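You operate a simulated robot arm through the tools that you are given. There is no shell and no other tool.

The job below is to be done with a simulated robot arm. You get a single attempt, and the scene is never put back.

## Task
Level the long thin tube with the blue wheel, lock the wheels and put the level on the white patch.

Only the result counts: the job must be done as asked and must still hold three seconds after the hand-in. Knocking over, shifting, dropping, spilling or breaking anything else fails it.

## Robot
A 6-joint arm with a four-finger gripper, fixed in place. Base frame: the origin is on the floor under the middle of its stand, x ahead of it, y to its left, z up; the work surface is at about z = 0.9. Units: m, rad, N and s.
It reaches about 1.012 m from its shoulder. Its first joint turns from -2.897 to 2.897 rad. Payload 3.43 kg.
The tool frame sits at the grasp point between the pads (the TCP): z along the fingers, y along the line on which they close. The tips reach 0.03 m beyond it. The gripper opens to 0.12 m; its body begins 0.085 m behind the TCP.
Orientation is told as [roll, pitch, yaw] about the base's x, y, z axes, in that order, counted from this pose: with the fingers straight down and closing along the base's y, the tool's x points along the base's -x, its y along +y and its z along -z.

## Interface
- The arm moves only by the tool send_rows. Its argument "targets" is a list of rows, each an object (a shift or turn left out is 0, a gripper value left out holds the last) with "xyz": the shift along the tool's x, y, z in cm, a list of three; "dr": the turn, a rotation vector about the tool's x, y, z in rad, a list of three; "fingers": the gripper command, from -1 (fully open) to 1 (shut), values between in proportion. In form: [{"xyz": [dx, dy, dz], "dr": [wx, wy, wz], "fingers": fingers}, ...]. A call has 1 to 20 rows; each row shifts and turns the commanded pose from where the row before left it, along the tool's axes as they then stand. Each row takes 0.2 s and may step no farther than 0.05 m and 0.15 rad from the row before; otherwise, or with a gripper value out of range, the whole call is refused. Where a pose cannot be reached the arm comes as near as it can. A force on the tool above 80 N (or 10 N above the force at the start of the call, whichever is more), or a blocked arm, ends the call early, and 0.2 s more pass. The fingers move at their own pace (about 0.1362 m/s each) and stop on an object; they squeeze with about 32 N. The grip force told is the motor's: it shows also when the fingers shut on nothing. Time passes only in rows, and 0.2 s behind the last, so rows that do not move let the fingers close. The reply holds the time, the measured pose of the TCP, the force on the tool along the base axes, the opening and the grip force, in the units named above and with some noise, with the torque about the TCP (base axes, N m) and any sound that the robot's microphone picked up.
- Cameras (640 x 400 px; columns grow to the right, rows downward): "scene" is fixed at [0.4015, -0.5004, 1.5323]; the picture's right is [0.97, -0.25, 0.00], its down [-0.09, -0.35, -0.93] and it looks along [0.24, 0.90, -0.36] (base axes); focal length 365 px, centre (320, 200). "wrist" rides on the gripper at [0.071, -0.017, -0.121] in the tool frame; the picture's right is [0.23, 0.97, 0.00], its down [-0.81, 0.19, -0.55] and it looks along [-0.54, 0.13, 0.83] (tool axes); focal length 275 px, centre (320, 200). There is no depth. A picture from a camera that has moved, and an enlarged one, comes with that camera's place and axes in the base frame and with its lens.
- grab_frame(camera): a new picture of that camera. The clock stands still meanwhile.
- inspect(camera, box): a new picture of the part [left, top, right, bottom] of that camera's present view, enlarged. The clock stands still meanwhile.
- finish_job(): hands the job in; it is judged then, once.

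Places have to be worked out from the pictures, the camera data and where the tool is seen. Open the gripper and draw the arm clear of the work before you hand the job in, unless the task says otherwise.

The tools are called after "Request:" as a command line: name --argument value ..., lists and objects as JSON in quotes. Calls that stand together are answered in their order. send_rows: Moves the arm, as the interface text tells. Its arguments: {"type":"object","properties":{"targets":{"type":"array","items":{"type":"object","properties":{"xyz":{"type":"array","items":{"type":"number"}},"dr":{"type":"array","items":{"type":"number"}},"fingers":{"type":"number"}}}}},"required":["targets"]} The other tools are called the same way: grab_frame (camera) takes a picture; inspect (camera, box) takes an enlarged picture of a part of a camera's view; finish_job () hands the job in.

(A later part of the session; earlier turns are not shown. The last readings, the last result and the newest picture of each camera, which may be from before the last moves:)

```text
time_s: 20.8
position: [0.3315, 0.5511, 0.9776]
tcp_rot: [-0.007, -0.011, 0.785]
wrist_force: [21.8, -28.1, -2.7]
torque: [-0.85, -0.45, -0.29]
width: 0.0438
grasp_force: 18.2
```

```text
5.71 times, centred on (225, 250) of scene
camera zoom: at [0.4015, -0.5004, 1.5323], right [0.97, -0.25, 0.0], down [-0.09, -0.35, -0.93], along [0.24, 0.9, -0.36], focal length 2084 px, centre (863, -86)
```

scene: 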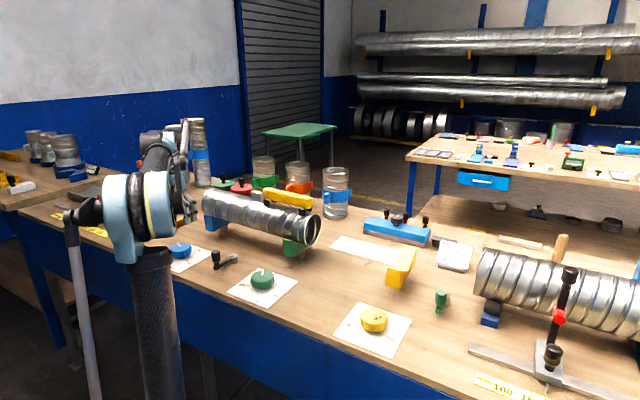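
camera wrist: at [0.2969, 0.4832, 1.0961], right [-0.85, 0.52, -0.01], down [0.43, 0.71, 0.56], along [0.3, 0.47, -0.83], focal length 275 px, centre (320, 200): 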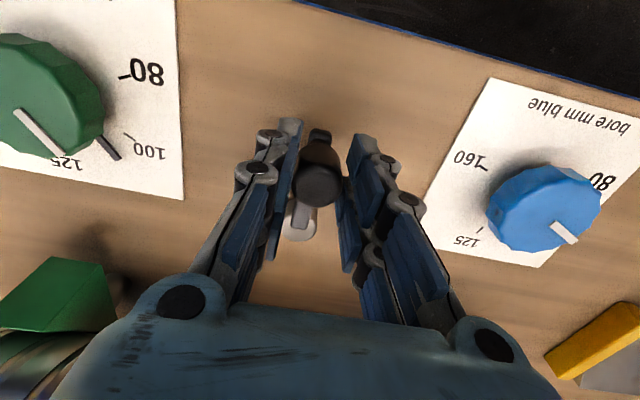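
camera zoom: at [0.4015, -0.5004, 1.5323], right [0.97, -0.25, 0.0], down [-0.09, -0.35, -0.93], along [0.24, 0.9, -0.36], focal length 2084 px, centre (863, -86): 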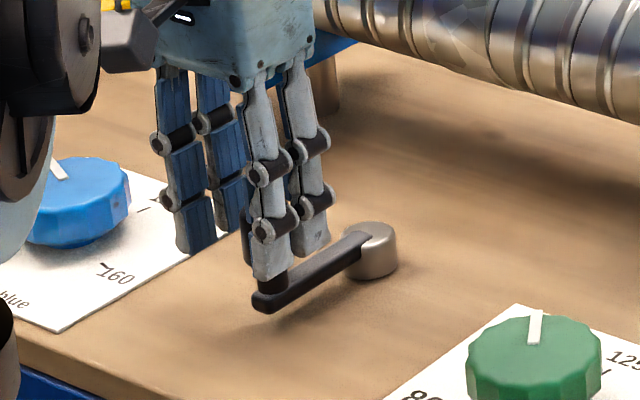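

The lever resists towards blue (35 N, handle not moved): that is its stop. I go back and try towards the green wheel.

Request:
send_rows --targets '[{"xyz": [0, -0.5, 0]}, {"xyz": [0, -0.5, 0]}, {"xyz": [0, -0.5, 0]}, {"xyz": [0, -0.4, 0]}, {"xyz": [0, 0, 0]}]'

Request:
inspect --camera "scene" --box '[175, 215, 275, 285]'

```text
time_s: 22.0
position: [0.3435, 0.5404, 0.979]
tcp_rot: [-0.007, -0.012, 0.789]
wrist_force: [5.0, 23.8, 7.1]
torque: [0.85, -0.13, 0.71]
width: 0.0259
grasp_force: 44.8
```

```text
5.71 times, centred on (225, 250) of scene
camera zoom: at [0.4015, -0.5004, 1.5323], right [0.97, -0.25, 0.0], down [-0.09, -0.35, -0.93], along [0.24, 0.9, -0.36], focal length 2084 px, centre (863, -86)
```

zoom: 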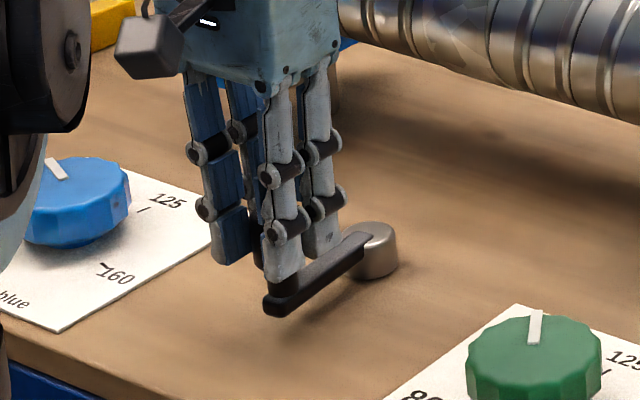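

The lever did move this way (handle shifted with the gripper, grip 45 N). I follow the arc about the pivot towards θ≈-90° without turning the gripper, so that the palm stays clear of the tube.

Request:
send_rows --targets '[{"xyz": [-0.18, -0.74, 0]}, {"xyz": [-0.19, -0.74, 0]}, {"xyz": [-0.34, -0.7, 0]}, {"xyz": [-0.34, -0.7, 0]}, {"xyz": [-0.52, -0.65, 0]}, {"xyz": [-0.52, -0.65, 0]}, {"xyz": [0, 0, 0]}]'

Request:
inspect --camera "scene" --box '[175, 215, 275, 285]'

Request:
grab_frame --camera "wrist"

```text
time_s: 23.6
position: [0.3884, 0.5253, 0.9765]
tcp_rot: [-0.006, -0.011, 0.788]
wrist_force: [-11.0, 8.3, -12.2]
torque: [0.11, 0.54, 0.73]
width: 0.0261
grasp_force: 44.7
```

```text
5.71 times, centred on (225, 250) of scene
camera zoom: at [0.4015, -0.5004, 1.5323], right [0.97, -0.25, 0.0], down [-0.09, -0.35, -0.93], along [0.24, 0.9, -0.36], focal length 2084 px, centre (863, -86)
```

zoom: 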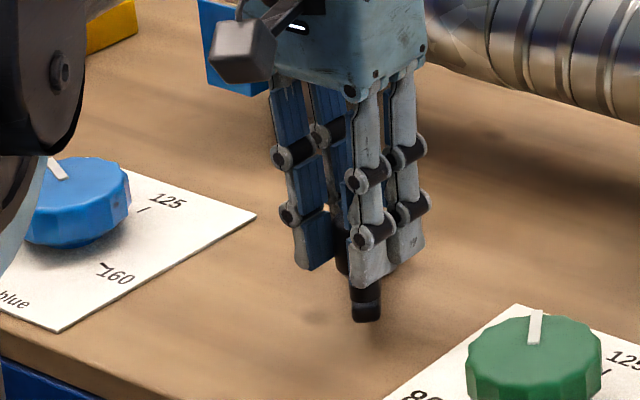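

```text
taken
camera wrist: at [0.347, 0.4625, 1.096], right [-0.85, 0.52, -0.01], down [0.43, 0.71, 0.56], along [0.3, 0.47, -0.83], focal length 275 px, centre (320, 200)
```

wrist: 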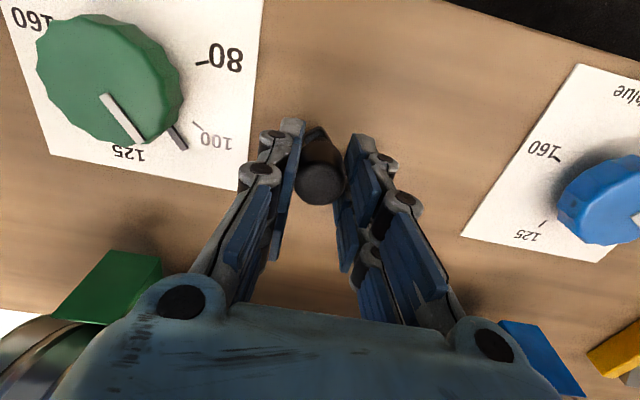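

The lever follows smoothly, now about 45° from its start. I continue along the arc in small steps.

Request:
send_rows --targets '[{"xyz": [-0.6, -0.49, 0]}, {"xyz": [-0.61, -0.49, 0]}, {"xyz": [-0.69, -0.36, 0]}, {"xyz": [-0.69, -0.35, 0]}, {"xyz": [0, 0, 0]}]'

Request:
inspect --camera "scene" --box '[195, 215, 295, 285]'

```text
time_s: 24.8
position: [0.4132, 0.5292, 0.9805]
tcp_rot: [-0.006, -0.012, 0.788]
wrist_force: [-60.5, -32.0, -25.2]
torque: [-0.94, 1.67, 0.15]
width: 0.0265
grasp_force: 45.5
```

```text
5.71 times, centred on (245, 250) of scene
camera zoom: at [0.4015, -0.5004, 1.5323], right [0.97, -0.25, 0.0], down [-0.09, -0.35, -0.93], along [0.24, 0.9, -0.36], focal length 2084 px, centre (749, -86)
```

zoom: 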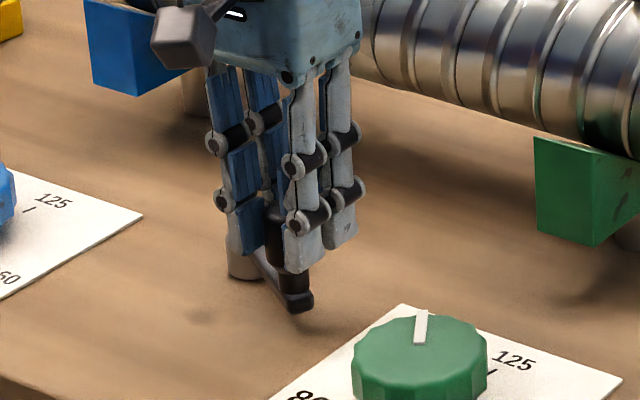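

Force rose to about 70 N, so the lever has met its other stop after roughly 60° of swing. I back off slightly, release the handle and look.

Request:
send_rows --targets '[{"xyz": [0.4, 0.2, 0]}, {"xyz": [0, 0, 0], "fingers": -0.1}, {"fingers": -0.1}, {"xyz": [0, 0, -2]}, {"xyz": [0, 0, -3]}, {"xyz": [0, 0, -3]}, {"xyz": [2, 0, 0]}, {"xyz": [0, 0, 0]}]'

Request:
grab_frame --camera "wrist"

Request:
inspect --camera "scene" --box '[195, 215, 295, 285]'

```text
time_s: 26.6
position: [0.4009, 0.516, 1.0582]
tcp_rot: [-0.007, -0.013, 0.789]
wrist_force: [0.3, -0.1, 0.3]
torque: [0.03, 0.0, 0.03]
width: 0.0659
grasp_force: 0.1
```

```text
taken
camera wrist: at [0.3592, 0.453, 1.177], right [-0.85, 0.52, -0.01], down [0.43, 0.71, 0.56], along [0.3, 0.47, -0.83], focal length 275 px, centre (320, 200)
```

wrist: 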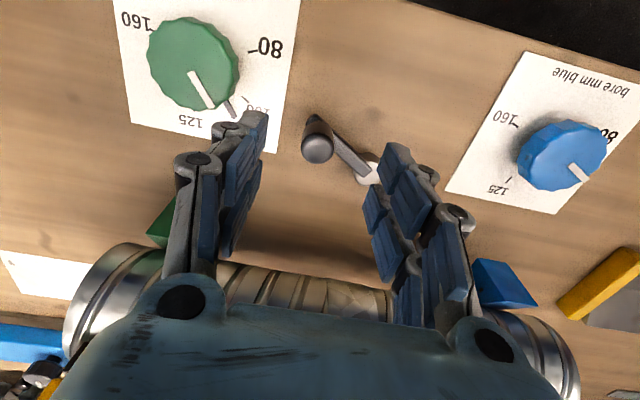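

```text
5.71 times, centred on (245, 250) of scene
camera zoom: at [0.4015, -0.5004, 1.5323], right [0.97, -0.25, 0.0], down [-0.09, -0.35, -0.93], along [0.24, 0.9, -0.36], focal length 2084 px, centre (749, -86)
```

zoom: 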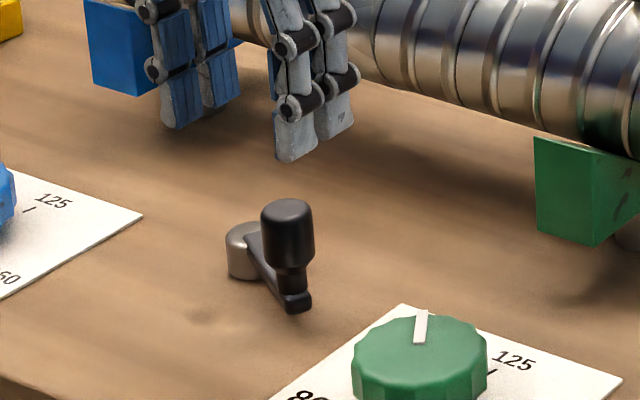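

The lever now stands 60° from its start, resting at the other stop. I go back to the blue wheel to test whether it turns now.

Request:
send_rows --targets '[{"xyz": [0.25, 4, 0], "fingers": -0.55}, {"xyz": [0.25, 4, 0]}, {"xyz": [0.25, 4, 0]}, {"xyz": [0.25, 4, 0]}, {"xyz": [0.25, 4, 0]}, {"xyz": [0.25, 3.94, 0]}, {"xyz": [0, 0, 0]}]'

```text
time_s: 28.2
position: [0.2197, 0.6739, 1.0566]
tcp_rot: [-0.004, -0.012, 0.786]
wrist_force: [0.0, -0.2, 0.1]
torque: [-0.02, 0.01, -0.02]
width: 0.093
grasp_force: 0.0
```

I'm above the wheel. I descend to z≈0.951 with a 2 mm correction along the closing axis and grip.

Request:
send_rows --targets '[{"xyz": [0, 0.2, 2.5]}, {"xyz": [0, 0, 2.5]}, {"xyz": [0, 0, 2.5]}, {"xyz": [0, 0, 1.5]}, {"xyz": [0, 0, 1.0]}, {"xyz": [0, 0, 0.5]}, {"xyz": [0, 0, 0]}, {"fingers": -0.2}, {"fingers": 0.1}, {"fingers": 0.2}, {"fingers": 0.2}]'

```text
time_s: 30.6
position: [0.2205, 0.6734, 0.9524]
tcp_rot: [-0.011, -0.011, 0.787]
wrist_force: [21.0, -21.1, 5.2]
torque: [-1.22, -1.01, -0.25]
width: 0.0666
grasp_force: 45.3
```

Grip is firm; the side force is now the other way, so I ease 1 mm back and turn clockwise about 6° as a test.

Request:
send_rows --targets '[{"xyz": [0, -0.1, 0]}, {"dr": [0, 0, 0.05]}, {"dr": [0, 0, 0.05]}, {"xyz": [0, 0, 0]}]'

Request:
grab_frame --camera "wrist"

Request:
inspect --camera "scene" --box '[272, 186, 304, 206]'

```text
time_s: 31.6
position: [0.2201, 0.6745, 0.9533]
tcp_rot: [-0.006, -0.013, 0.685]
wrist_force: [17.6, -8.3, 25.6]
torque: [-0.32, -0.58, -0.15]
width: 0.0663
grasp_force: 45.2
```

```text
taken
camera wrist: at [0.1734, 0.6159, 1.0705], right [-0.79, 0.61, -0.01], down [0.5, 0.66, 0.56], along [0.35, 0.44, -0.83], focal length 275 px, centre (320, 200)
```

wrist: 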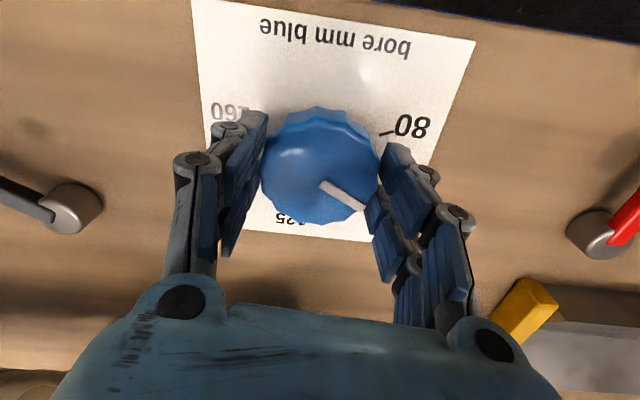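

```text
16.00 times, centred on (288, 196) of scene
camera zoom: at [0.4015, -0.5004, 1.5323], right [0.97, -0.25, 0.0], down [-0.09, -0.35, -0.93], along [0.24, 0.9, -0.36], focal length 5836 px, centre (832, 264)
```

zoom: 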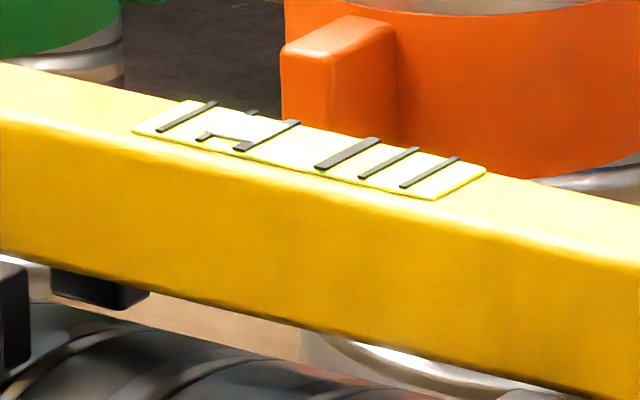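

The pointer now turns with the gripper and the torque is tiny, so the wheel is free. I continue clockwise another ~11° and check the bubble.

Request:
send_rows --targets '[{"dr": [0, 0, 0.05]}, {"dr": [0, 0, 0.05]}, {"dr": [0, 0, 0.05]}, {"dr": [0, 0, 0.05]}, {"xyz": [0, 0, 0]}]'

Request:
inspect --camera "scene" --box '[272, 186, 304, 206]'

Request:
grab_frame --camera "wrist"

```text
time_s: 32.8
position: [0.2198, 0.6744, 0.9531]
tcp_rot: [-0.003, -0.015, 0.486]
wrist_force: [17.8, 6.5, 36.2]
torque: [0.44, -0.87, -0.05]
width: 0.0663
grasp_force: 44.8
```

```text
16.00 times, centred on (288, 196) of scene
camera zoom: at [0.4015, -0.5004, 1.5323], right [0.97, -0.25, 0.0], down [-0.09, -0.35, -0.93], along [0.24, 0.9, -0.36], focal length 5836 px, centre (832, 264)
```

zoom: 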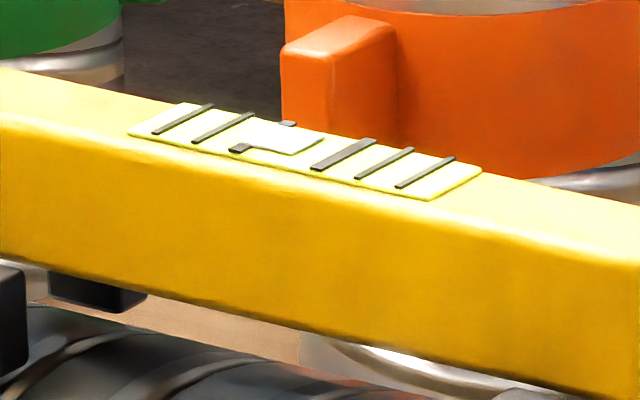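

```text
taken
camera wrist: at [0.1625, 0.6262, 1.0703], right [-0.66, 0.75, -0.01], down [0.62, 0.55, 0.56], along [0.43, 0.37, -0.83], focal length 275 px, centre (320, 200)
```

wrist: 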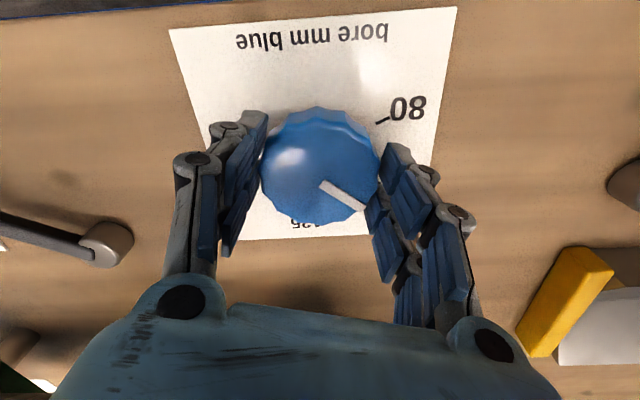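

The bubble has moved about 60% of the way to the centre. I ease up 1 mm (36 N upward reading) and turn another 0.15 rad.

Request:
send_rows --targets '[{"xyz": [0, 0, -0.1]}, {"dr": [0, 0, 0.05]}, {"dr": [0, 0, 0.05]}, {"dr": [0, 0, 0.05]}, {"xyz": [0, 0, 0]}]'

Request:
inspect --camera "scene" --box '[277, 188, 299, 202]'

```text
time_s: 34.0
position: [0.2194, 0.6742, 0.9525]
tcp_rot: [-0.002, -0.013, 0.336]
wrist_force: [9.7, 6.0, 0.8]
torque: [-0.14, -0.3, -0.16]
width: 0.0664
grasp_force: 44.8
```

```text
16.00 times, centred on (288, 195) of scene
camera zoom: at [0.4015, -0.5004, 1.5323], right [0.97, -0.25, 0.0], down [-0.09, -0.35, -0.93], along [0.24, 0.9, -0.36], focal length 5836 px, centre (832, 280)
```

zoom: 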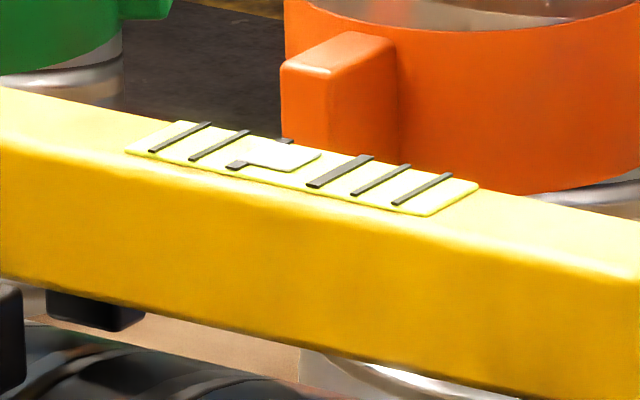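

The bubble has hardly moved since the last view; I check whether the wheel followed and whether the bubble simply lags, waiting one second.

Request:
grab_frame --camera "wrist"

Request:
send_rows --targets '[{"xyz": [0, 0, 0]}, {"xyz": [0, 0, 0]}, {"xyz": [0, 0, 0]}, {"xyz": [0, 0, 0]}]'

Request:
inspect --camera "scene" --box '[277, 188, 299, 202]'

```text
taken
camera wrist: at [0.1559, 0.6354, 1.0703], right [-0.54, 0.84, 0.0], down [0.69, 0.45, 0.56], along [0.48, 0.3, -0.83], focal length 275 px, centre (320, 200)
```

wrist: 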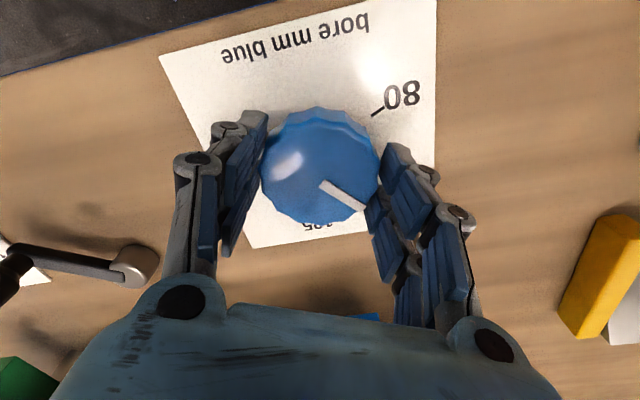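

```text
time_s: 35.0
position: [0.2202, 0.6754, 0.9529]
tcp_rot: [-0.003, -0.012, 0.339]
wrist_force: [5.8, 3.7, -6.2]
torque: [0.4, 0.18, -0.09]
width: 0.0664
grasp_force: 44.8
```

```text
16.00 times, centred on (288, 195) of scene
camera zoom: at [0.4015, -0.5004, 1.5323], right [0.97, -0.25, 0.0], down [-0.09, -0.35, -0.93], along [0.24, 0.9, -0.36], focal length 5836 px, centre (832, 280)
```

zoom: 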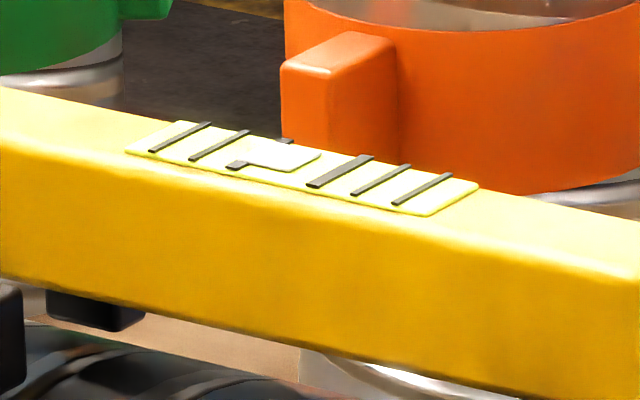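

The wheel follows; the bar's left end keeps sinking steadily (about linear), while the bubble sits half a graduation off. I turn another 0.05 rad and look again, also at the pointer.

Request:
send_rows --targets '[{"dr": [0, 0, 0.05]}, {"xyz": [0, 0, 0]}, {"xyz": [0, 0, 0]}]'

Request:
inspect --camera "scene" --box '[277, 188, 299, 202]'

Request:
inspect --camera "scene" --box '[190, 170, 350, 270]'

```text
time_s: 35.8
position: [0.2209, 0.6767, 0.9529]
tcp_rot: [-0.001, -0.013, 0.289]
wrist_force: [4.6, 4.3, -9.6]
torque: [-0.15, -0.13, -0.14]
width: 0.0665
grasp_force: 45.4
```

```text
16.00 times, centred on (288, 195) of scene
camera zoom: at [0.4015, -0.5004, 1.5323], right [0.97, -0.25, 0.0], down [-0.09, -0.35, -0.93], along [0.24, 0.9, -0.36], focal length 5836 px, centre (832, 280)
```

zoom: 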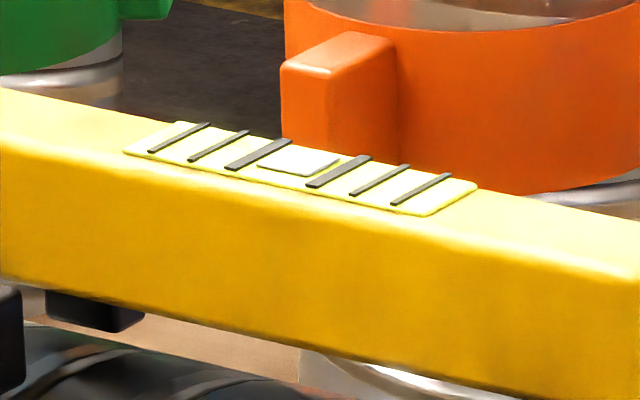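

```text
4.00 times, centred on (270, 220) of scene
camera zoom: at [0.4015, -0.5004, 1.5323], right [0.97, -0.25, 0.0], down [-0.09, -0.35, -0.93], along [0.24, 0.9, -0.36], focal length 1459 px, centre (520, 120)
```

zoom: 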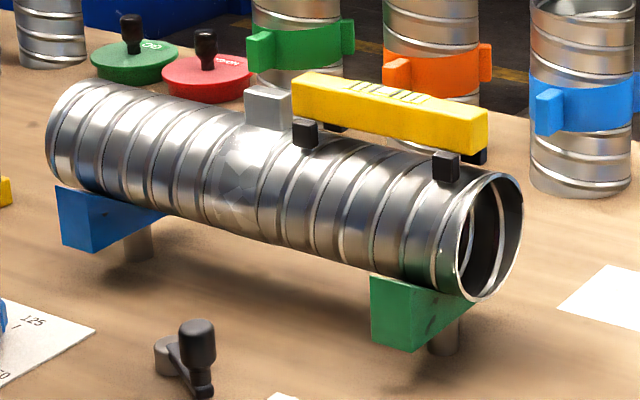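

The bubble now sits exactly between the two thick lines. The display moves in steps, so I find the other edge of this centred band to land in its middle: small further steps clockwise, checking each.

Request:
send_rows --targets '[{"dr": [0, 0, 0.03]}, {"xyz": [0, 0, 0]}, {"xyz": [0, 0, 0]}]'

Request:
inspect --camera "scene" --box '[277, 188, 299, 202]'

Request:
inspect --camera "wrist" --box '[240, 100, 400, 240]'

```text
time_s: 36.6
position: [0.2213, 0.6743, 0.9526]
tcp_rot: [0.0, -0.015, 0.258]
wrist_force: [5.4, 3.0, -13.3]
torque: [0.03, -0.09, -0.1]
width: 0.0662
grasp_force: 44.9
```

```text
16.00 times, centred on (288, 195) of scene
camera zoom: at [0.4015, -0.5004, 1.5323], right [0.97, -0.25, 0.0], down [-0.09, -0.35, -0.93], along [0.24, 0.9, -0.36], focal length 5836 px, centre (832, 280)
```

zoom: 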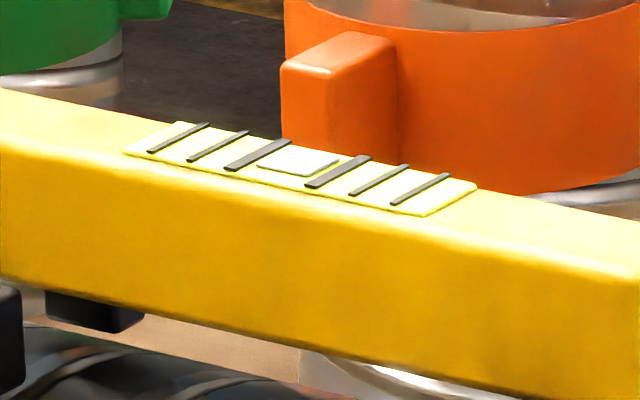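

```text
2.86 times, centred on (320, 170) of wrist
camera zoom: at [0.1529, 0.6407, 1.0703], right [-0.47, 0.88, 0.0], down [0.73, 0.39, 0.56], along [0.5, 0.26, -0.83], focal length 786 px, centre (320, 286)
```

zoom: 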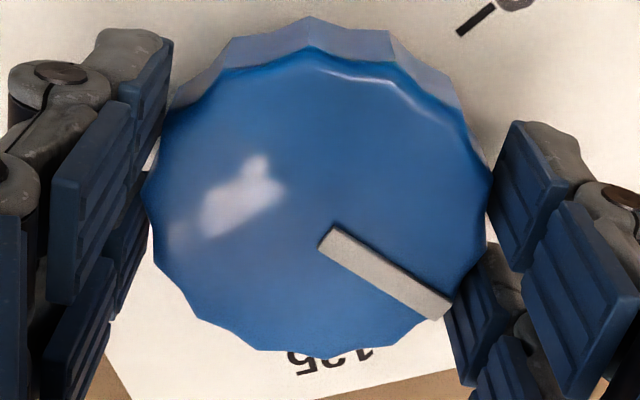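

Still centred and the pointer (≈81°) now matches green's (≈82°). I try another 0.03 rad to see where the centred band ends.

Request:
send_rows --targets '[{"dr": [0, 0, 0.03]}, {"xyz": [0, 0, 0]}, {"xyz": [0, 0, 0]}]'

Request:
inspect --camera "scene" --box '[277, 188, 299, 202]'

```text
time_s: 37.4
position: [0.2203, 0.6745, 0.9534]
tcp_rot: [0.001, -0.014, 0.228]
wrist_force: [6.3, 3.3, -10.5]
torque: [-0.07, -0.11, -0.07]
width: 0.0662
grasp_force: 45.3
```

```text
16.00 times, centred on (288, 195) of scene
camera zoom: at [0.4015, -0.5004, 1.5323], right [0.97, -0.25, 0.0], down [-0.09, -0.35, -0.93], along [0.24, 0.9, -0.36], focal length 5836 px, centre (832, 280)
```

zoom: 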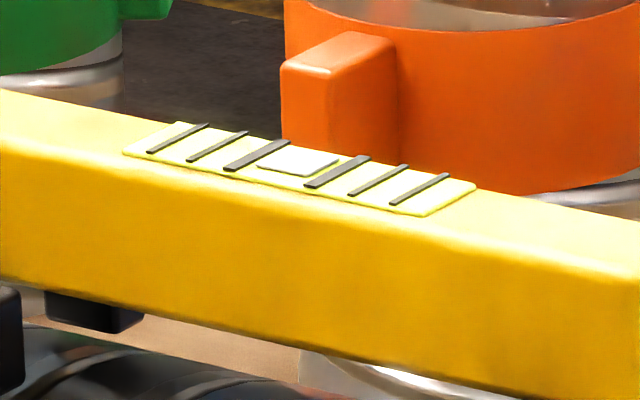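

Still centred at 0.56 rad in total; another 0.04.

Request:
send_rows --targets '[{"dr": [0, 0, 0.04]}, {"xyz": [0, 0, 0]}, {"xyz": [0, 0, 0]}]'

Request:
inspect --camera "scene" --box '[277, 188, 299, 202]'

```text
time_s: 38.2
position: [0.2202, 0.6752, 0.9516]
tcp_rot: [0.0, -0.014, 0.187]
wrist_force: [6.6, 8.9, -10.1]
torque: [0.01, -0.27, -0.16]
width: 0.0663
grasp_force: 45.2
```

```text
16.00 times, centred on (288, 195) of scene
camera zoom: at [0.4015, -0.5004, 1.5323], right [0.97, -0.25, 0.0], down [-0.09, -0.35, -0.93], along [0.24, 0.9, -0.36], focal length 5836 px, centre (832, 280)
```

zoom: 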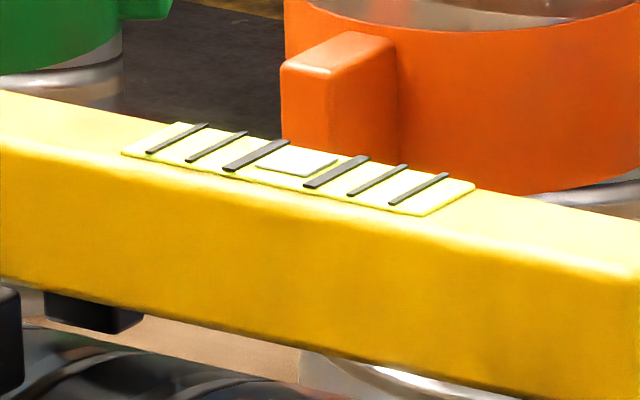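

Still centred at 0.60 rad; another 0.05.

Request:
send_rows --targets '[{"dr": [0, 0, 0.05]}, {"xyz": [0, 0, 0]}, {"xyz": [0, 0, 0]}]'

Request:
inspect --camera "scene" --box '[277, 188, 299, 202]'

```text
time_s: 39.0
position: [0.2204, 0.6754, 0.9532]
tcp_rot: [0.002, -0.015, 0.138]
wrist_force: [6.4, 15.7, -6.7]
torque: [0.18, -0.21, 0.05]
width: 0.0663
grasp_force: 45.3
```

```text
16.00 times, centred on (288, 195) of scene
camera zoom: at [0.4015, -0.5004, 1.5323], right [0.97, -0.25, 0.0], down [-0.09, -0.35, -0.93], along [0.24, 0.9, -0.36], focal length 5836 px, centre (832, 280)
```

zoom: 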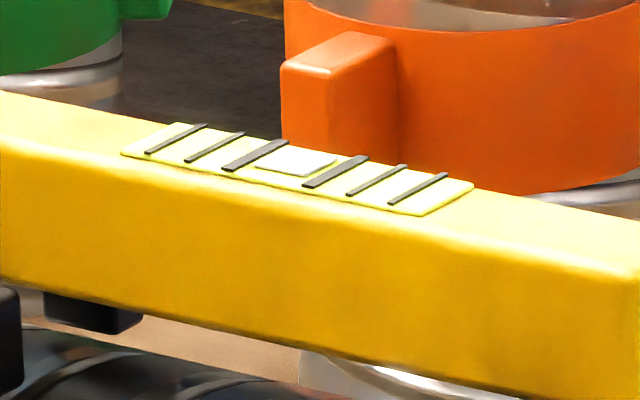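

Still centred at 0.65 rad; another 0.05.

Request:
send_rows --targets '[{"dr": [0, 0, 0.05]}, {"xyz": [0, 0, 0]}, {"xyz": [0, 0, 0]}]'

Request:
inspect --camera "scene" --box '[277, 188, 299, 202]'

Request:
grab_frame --camera "wrist"

```text
time_s: 39.8
position: [0.2217, 0.6748, 0.9521]
tcp_rot: [0.002, -0.014, 0.085]
wrist_force: [8.1, 18.9, -6.4]
torque: [0.34, -0.23, -0.18]
width: 0.0662
grasp_force: 45.4
```

```text
16.00 times, centred on (288, 195) of scene
camera zoom: at [0.4015, -0.5004, 1.5323], right [0.97, -0.25, 0.0], down [-0.09, -0.35, -0.93], along [0.24, 0.9, -0.36], focal length 5836 px, centre (832, 280)
```

zoom: 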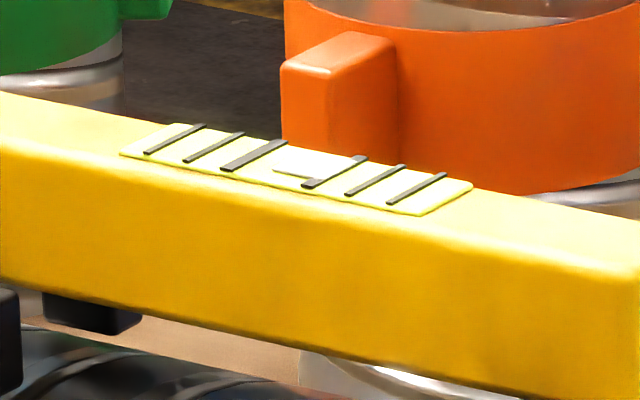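

```text
taken
camera wrist: at [0.148, 0.6524, 1.0703], right [-0.31, 0.95, 0.0], down [0.78, 0.26, 0.56], along [0.54, 0.18, -0.83], focal length 275 px, centre (320, 200)
```

wrist: 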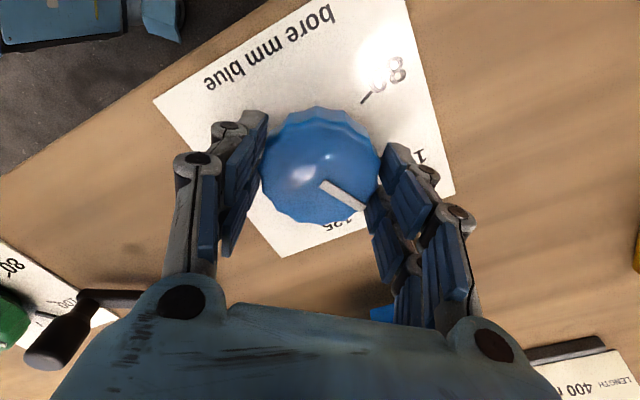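

Now the bubble has stepped to the right, so the centred band runs from about 0.475 to 0.675 rad of turn. I turn back 0.128 rad to its middle (yaw ≈ 0.213) and verify bubble and pointer.

Request:
send_rows --targets '[{"dr": [0, 0, -0.043]}, {"dr": [0, 0, -0.043]}, {"dr": [0, 0, -0.042]}, {"xyz": [0, 0, 0]}, {"xyz": [0, 0, 0]}]'

Request:
inspect --camera "scene" --box '[277, 188, 299, 202]'

Request:
inspect --camera "wrist" --box '[240, 100, 400, 240]'

```text
time_s: 41.0
position: [0.2204, 0.6743, 0.9533]
tcp_rot: [0.001, -0.014, 0.218]
wrist_force: [7.8, 16.0, -0.2]
torque: [0.47, -0.11, 0.08]
width: 0.0664
grasp_force: 44.8
```

```text
16.00 times, centred on (288, 195) of scene
camera zoom: at [0.4015, -0.5004, 1.5323], right [0.97, -0.25, 0.0], down [-0.09, -0.35, -0.93], along [0.24, 0.9, -0.36], focal length 5836 px, centre (832, 280)
```

zoom: 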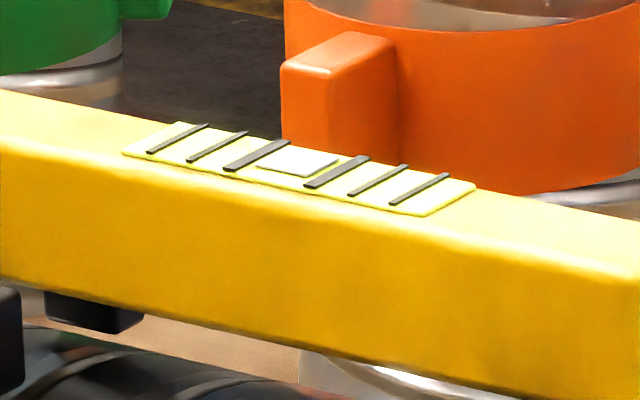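

```text
2.86 times, centred on (320, 170) of wrist
camera zoom: at [0.1516, 0.6435, 1.0703], right [-0.43, 0.9, 0.0], down [0.74, 0.36, 0.56], along [0.51, 0.24, -0.83], focal length 786 px, centre (320, 286)
```

zoom: 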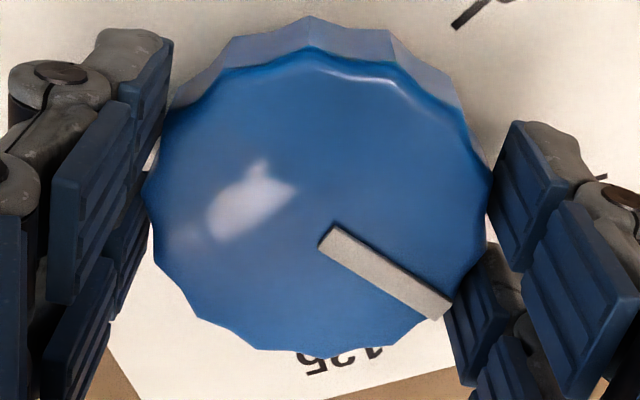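

Bubble centred and pointer tracked the gripper. I relax the side force, open, lift straight up and verify the setting stayed.

Request:
send_rows --targets '[{"xyz": [0, 0.1, 0]}, {"xyz": [0, 0, 0]}, {"fingers": 0.0}, {"fingers": -0.2}, {"fingers": -0.55}, {"fingers": -0.55}, {"xyz": [0, 0, -1.5]}, {"xyz": [0, 0, -2.5]}, {"xyz": [0, 0, -4]}, {"xyz": [0, 0, -4]}, {"xyz": [0, 0, -3]}, {"xyz": [0, 0, 0]}]'

Request:
inspect --camera "scene" --box '[277, 188, 299, 202]'

Request:
grab_frame --camera "wrist"

```text
time_s: 43.6
position: [0.2178, 0.6757, 1.1029]
tcp_rot: [0.0, -0.014, 0.216]
wrist_force: [-0.8, -0.4, -0.1]
torque: [0.0, -0.03, -0.01]
width: 0.093
grasp_force: 0.0
```

```text
16.00 times, centred on (288, 195) of scene
camera zoom: at [0.4015, -0.5004, 1.5323], right [0.97, -0.25, 0.0], down [-0.09, -0.35, -0.93], along [0.24, 0.9, -0.36], focal length 5836 px, centre (832, 280)
```

zoom: 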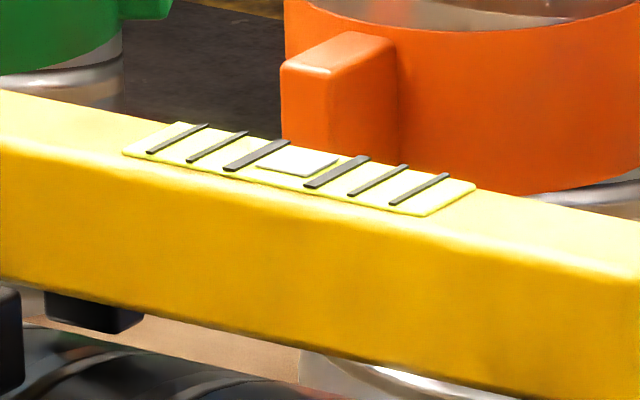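

```text
taken
camera wrist: at [0.149, 0.6444, 1.2202], right [-0.43, 0.9, 0.0], down [0.74, 0.36, 0.56], along [0.51, 0.24, -0.83], focal length 275 px, centre (320, 200)
```

wrist: 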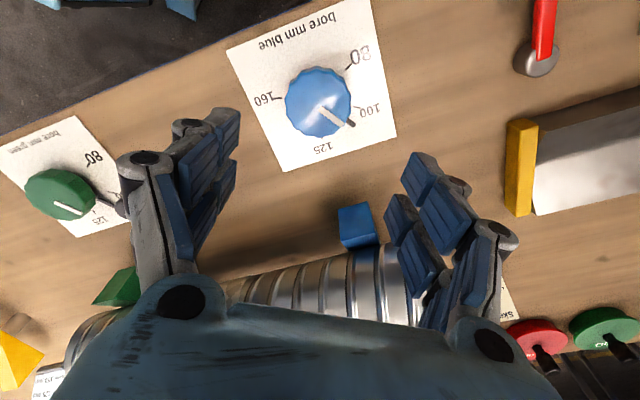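

The setting held. Now the lock: I turn the gripper to yaw ≈1.29 (closing along the lever's mid-arc tangent) and move over the lever handle at (0.4075, 0.524).

Request:
send_rows --targets '[{"dr": [0, 0, -0.134]}, {"dr": [0, 0, -0.134]}, {"dr": [0, 0, -0.134]}, {"dr": [0, 0, -0.134]}, {"dr": [0, 0, -0.134]}, {"dr": [0, 0, -0.134]}, {"dr": [0, 0, -0.134]}, {"dr": [0, 0, -0.136]}, {"xyz": [1.55, -3.74, 0]}, {"xyz": [1.55, -3.74, 0]}, {"xyz": [1.55, -3.74, 0]}, {"xyz": [1.55, -3.74, 0]}, {"xyz": [1.55, -3.74, 0]}, {"xyz": [1.55, -3.74, 0]}, {"xyz": [0, 0, 0]}]'

Request:
grab_frame --camera "wrist"

```text
time_s: 46.8
position: [0.4081, 0.5242, 1.1053]
tcp_rot: [-0.013, -0.007, 1.292]
wrist_force: [0.0, -0.5, 0.3]
torque: [-0.01, 0.0, 0.01]
width: 0.093
grasp_force: 0.1
```

```text
taken
camera wrist: at [0.4011, 0.4507, 1.2237], right [-1.0, 0.05, -0.01], down [0.03, 0.83, 0.56], along [0.04, 0.55, -0.83], focal length 275 px, centre (320, 200)
```

wrist: 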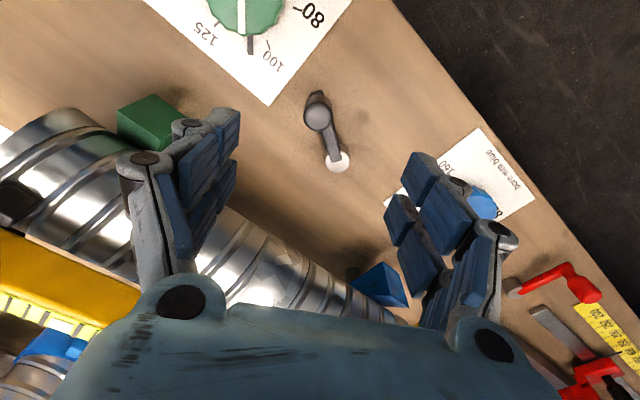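

The handle is within 2 mm of the TCP axis. I descend to z≈0.98 and close on the handle.

Request:
send_rows --targets '[{"xyz": [-0.15, -0.1, 3]}, {"xyz": [0, 0, 3]}, {"xyz": [0, 0, 3]}, {"xyz": [0, 0, 2]}, {"xyz": [0, 0, 1.5]}, {"xyz": [0, 0, 0]}, {"fingers": 0}, {"fingers": 0.3}, {"fingers": 0.5}, {"fingers": 0.65}, {"fingers": 0.65}]'

Request:
grab_frame --camera "wrist"

Request:
inspect --camera "scene" --box '[195, 205, 305, 285]'

```text
time_s: 49.2
position: [0.4101, 0.5249, 0.9789]
tcp_rot: [-0.013, -0.007, 1.289]
wrist_force: [-2.8, 0.0, -2.5]
torque: [0.12, 0.18, 0.04]
width: 0.0259
grasp_force: 44.9
```

```text
taken
camera wrist: at [0.4041, 0.4522, 1.0978], right [-1.0, 0.05, -0.01], down [0.03, 0.83, 0.56], along [0.04, 0.55, -0.83], focal length 275 px, centre (320, 200)
```

wrist: 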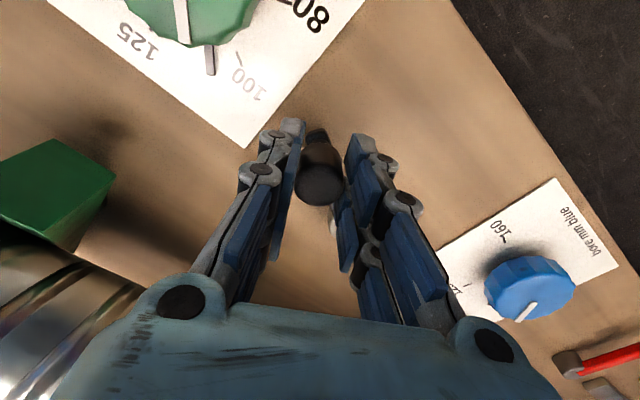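

```text
5.00 times, centred on (250, 245) of scene
camera zoom: at [0.4015, -0.5004, 1.5323], right [0.97, -0.25, 0.0], down [-0.09, -0.35, -0.93], along [0.24, 0.9, -0.36], focal length 1824 px, centre (670, -25)
```

zoom: 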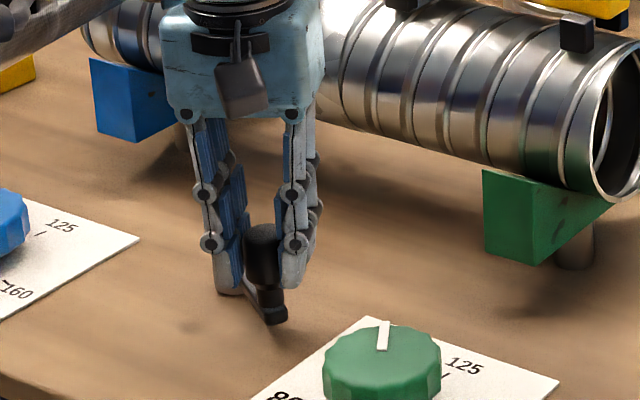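

Good hold on the handle (25.9 mm, 45 N). I swing it back along the arc towards its original locked position.

Request:
send_rows --targets '[{"xyz": [0.33, 0.68, 0]}, {"xyz": [0.34, 0.69, 0]}, {"xyz": [0.19, 0.73, 0]}, {"xyz": [0.18, 0.74, 0]}, {"xyz": [0.03, 0.76, 0]}, {"xyz": [0.03, 0.76, 0]}, {"xyz": [-0.13, 0.75, 0]}, {"xyz": [-0.13, 0.75, 0]}, {"xyz": [0, 0, 0]}]'

Request:
inspect --camera "scene" --box '[175, 205, 285, 285]'

```text
time_s: 51.2
position: [0.3518, 0.5337, 0.9785]
tcp_rot: [-0.01, -0.006, 1.29]
wrist_force: [10.5, 14.3, 1.5]
torque: [0.22, -0.2, -0.11]
width: 0.0266
grasp_force: 45.2
```

```text
5.00 times, centred on (230, 245) of scene
camera zoom: at [0.4015, -0.5004, 1.5323], right [0.97, -0.25, 0.0], down [-0.09, -0.35, -0.93], along [0.24, 0.9, -0.36], focal length 1824 px, centre (770, -25)
```

zoom: 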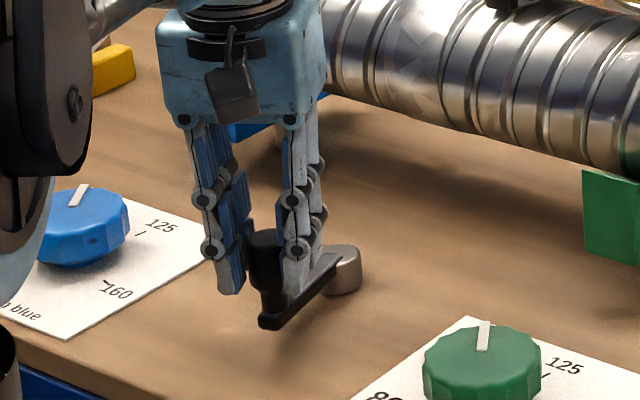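

The lever follows well. I drive it the rest of the way to its original stop, with a small overrun to be sure it is seated.

Request:
send_rows --targets '[{"xyz": [-0.28, 0.7, 0]}, {"xyz": [-0.29, 0.71, 0]}, {"xyz": [-0.18, 0.34, 0]}, {"xyz": [0, 0, 0]}]'

Request:
inspect --camera "scene" --box '[175, 205, 285, 285]'

```text
time_s: 52.2
position: [0.3398, 0.5441, 0.9791]
tcp_rot: [-0.013, -0.005, 1.289]
wrist_force: [31.9, -10.7, -2.6]
torque: [-0.45, -0.69, -0.39]
width: 0.0257
grasp_force: 45.0
```

```text
5.00 times, centred on (230, 245) of scene
camera zoom: at [0.4015, -0.5004, 1.5323], right [0.97, -0.25, 0.0], down [-0.09, -0.35, -0.93], along [0.24, 0.9, -0.36], focal length 1824 px, centre (770, -25)
```

zoom: 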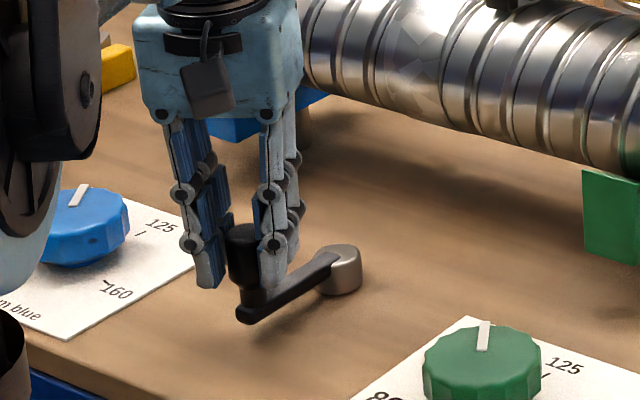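

The reading (≈34 N against the motion) and the picture show the lever back at its original stop. I press 2 mm more to be sure, then release and lift.

Request:
send_rows --targets '[{"xyz": [-0.1, 0.2, 0]}, {"xyz": [0, 0, 0]}]'

Request:
send_rows --targets '[{"xyz": [0.1, -0.3, 0]}, {"fingers": 0.3}, {"fingers": 0}, {"fingers": -0.4}, {"fingers": -0.4}, {"xyz": [0, 0, -2]}, {"xyz": [0, 0, -4]}, {"xyz": [0, 0, -4]}, {"xyz": [0, 0, -4]}, {"xyz": [0, 0, 0]}]'

Request:
inspect --camera "scene" --box '[155, 205, 285, 285]'

Request:
inspect --camera "scene" --box '[277, 188, 299, 202]'

Request:
grab_frame --camera "wrist"

```text
time_s: 52.8
position: [0.3387, 0.5468, 0.9799]
tcp_rot: [-0.014, -0.007, 1.288]
wrist_force: [52.2, -29.6, -8.2]
torque: [-0.73, -0.92, -0.4]
width: 0.0261
grasp_force: 44.8
```

```text
time_s: 55.0
position: [0.3362, 0.5447, 1.1194]
tcp_rot: [-0.011, -0.006, 1.29]
wrist_force: [0.1, 0.4, 0.1]
torque: [0.0, 0.0, -0.01]
width: 0.084
grasp_force: 0.1
```

```text
4.92 times, centred on (220, 245) of scene
camera zoom: at [0.4015, -0.5004, 1.5323], right [0.97, -0.25, 0.0], down [-0.09, -0.35, -0.93], along [0.24, 0.9, -0.36], focal length 1796 px, centre (812, -22)
```

zoom: 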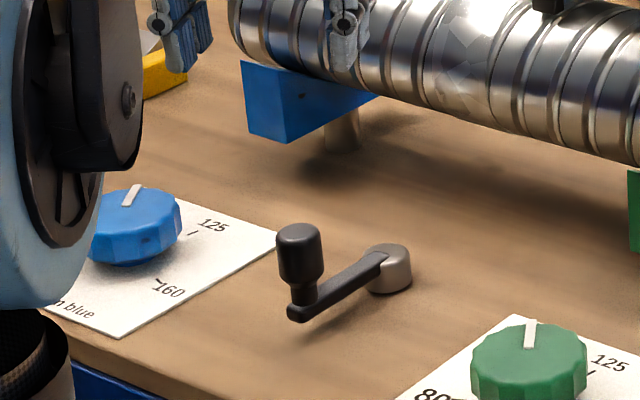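

```text
16.00 times, centred on (288, 195) of scene
camera zoom: at [0.4015, -0.5004, 1.5323], right [0.97, -0.25, 0.0], down [-0.09, -0.35, -0.93], along [0.24, 0.9, -0.36], focal length 5836 px, centre (832, 280)
```

zoom: 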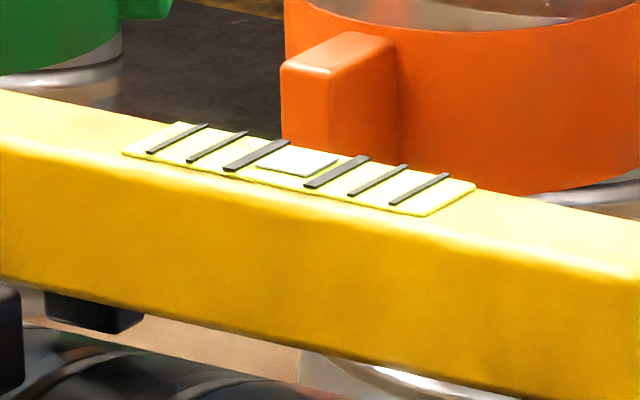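

```text
taken
camera wrist: at [0.3304, 0.4715, 1.2379], right [-1.0, 0.05, -0.01], down [0.03, 0.83, 0.56], along [0.04, 0.55, -0.83], focal length 275 px, centre (320, 200)
```

wrist: 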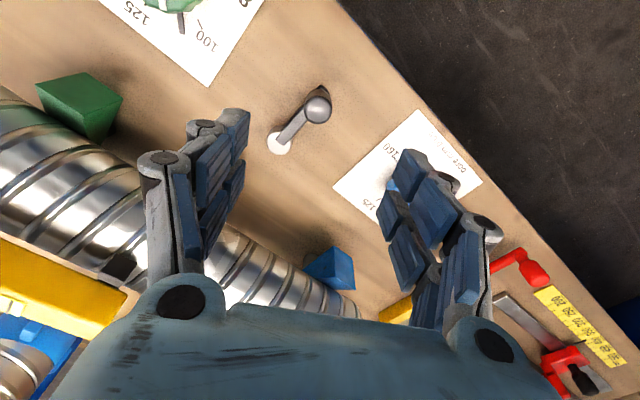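

The lever looks back in place and the bubble is still centred. I compare the lever with its very first picture using the same zoom box.

Request:
inspect --camera "scene" --box '[200, 240, 250, 280]'

Request:
grab_frame --camera "scene"

```text
10.00 times, centred on (225, 260) of scene
camera zoom: at [0.4015, -0.5004, 1.5323], right [0.97, -0.25, 0.0], down [-0.09, -0.35, -0.93], along [0.24, 0.9, -0.36], focal length 3647 px, centre (1270, -400)
```

zoom: 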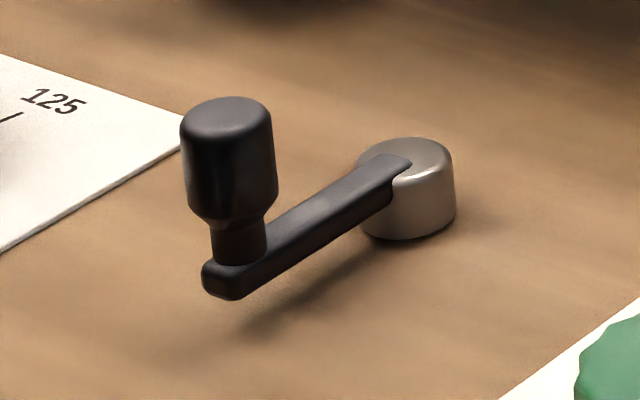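

```text
taken
```

scene: 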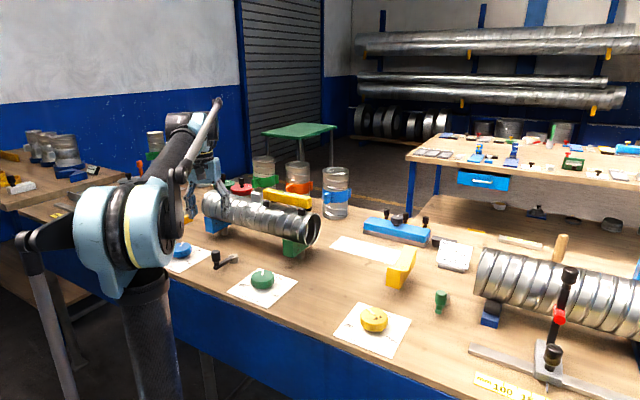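

The lever matches its initial locked picture exactly. Next comes the level: I lift to z≈1.30 while turning the gripper to yaw ≈ -0.785, so that it closes across the bar.

Request:
send_rows --targets '[{"xyz": [0, 0, -3]}, {"xyz": [0, 0, -3]}, {"xyz": [0, 0, -1], "dr": [0, 0, 0.1482]}, {"xyz": [0, 0, -1], "dr": [0, 0, 0.1482]}, {"xyz": [0, 0, -1], "dr": [0, 0, 0.1482]}, {"xyz": [0, 0, -1], "dr": [0, 0, 0.1482]}, {"xyz": [0, 0, -1], "dr": [0, 0, 0.1482]}, {"xyz": [0, 0, -1], "dr": [0, 0, 0.1482]}, {"xyz": [0, 0, -1], "dr": [0, 0, 0.1482]}, {"xyz": [0, 0, -1], "dr": [0, 0, 0.1482]}, {"xyz": [0, 0, -1], "dr": [0, 0, 0.1482]}, {"xyz": [0, 0, -1], "dr": [0, 0, 0.1482]}, {"xyz": [0, 0, -1], "dr": [0, 0, 0.1482]}, {"xyz": [0, 0, -1], "dr": [0, 0, 0.1482]}, {"dr": [0, 0, 0.1482]}, {"dr": [0, 0, 0.1482]}, {"xyz": [0, 0, 0]}]'

Request:
grab_frame --camera "wrist"

Request:
grab_frame --camera "scene"

```text
time_s: 58.6
position: [0.3358, 0.5432, 1.298]
tcp_rot: [0.012, -0.006, -0.785]
wrist_force: [-0.1, 0.7, 0.1]
torque: [0.0, 0.04, 0.01]
width: 0.0843
grasp_force: 0.1
```

```text
taken
camera wrist: at [0.2692, 0.5826, 1.4172], right [0.53, 0.85, 0.01], down [0.7, -0.44, 0.56], along [0.48, -0.29, -0.83], focal length 275 px, centre (320, 200)
```

wrist: 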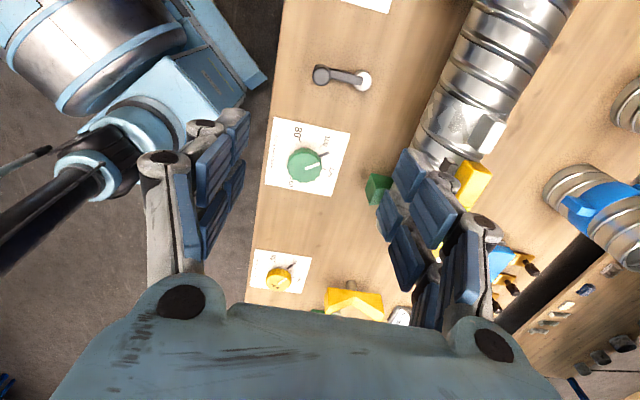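

```text
taken
```

scene: 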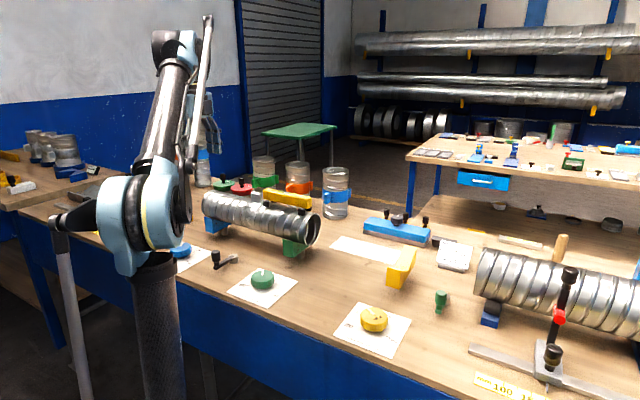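

Level is under the right fingers' view; I shift so the camera looks straight at it.

Request:
send_rows --targets '[{"xyz": [0.31, 4.36, 0]}, {"xyz": [0.31, 4.36, 0]}, {"xyz": [0.31, 4.36, 0]}, {"xyz": [0.31, 4.36, 0]}, {"xyz": [0.31, 4.36, 0]}, {"xyz": [0, 0, 0]}]'

Request:
grab_frame --camera "wrist"

Request:
inspect --camera "wrist" --box '[220, 100, 420, 300]'

```text
time_s: 60.0
position: [0.4542, 0.6776, 1.2916]
tcp_rot: [0.011, -0.008, -0.784]
wrist_force: [0.3, 0.1, -0.3]
torque: [0.0, -0.02, 0.07]
width: 0.0841
grasp_force: 0.1
out of reach, approached as far as the arm can: row 4, 5
```

```text
taken
camera wrist: at [0.3891, 0.7152, 1.4085], right [0.52, 0.85, 0.01], down [0.7, -0.44, 0.56], along [0.48, -0.29, -0.83], focal length 275 px, centre (320, 200)
```

wrist: 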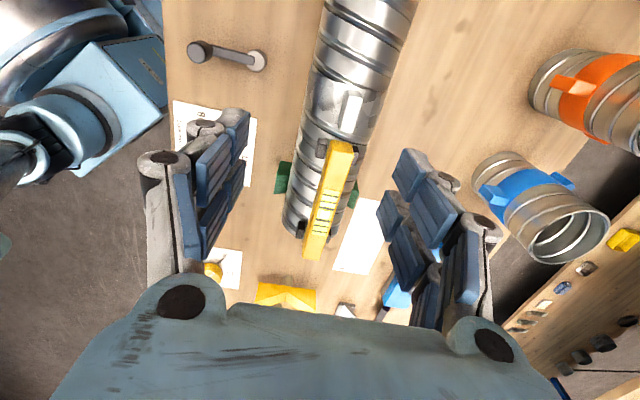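

```text
2.00 times, centred on (320, 200) of wrist
camera zoom: at [0.3891, 0.7152, 1.4085], right [0.52, 0.85, 0.01], down [0.7, -0.44, 0.56], along [0.48, -0.29, -0.83], focal length 551 px, centre (320, 200)
```

zoom: 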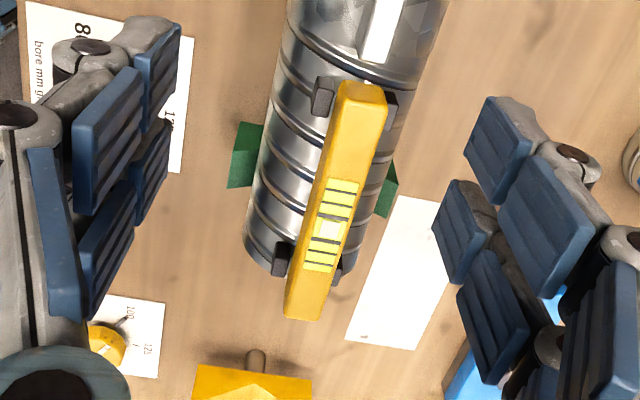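

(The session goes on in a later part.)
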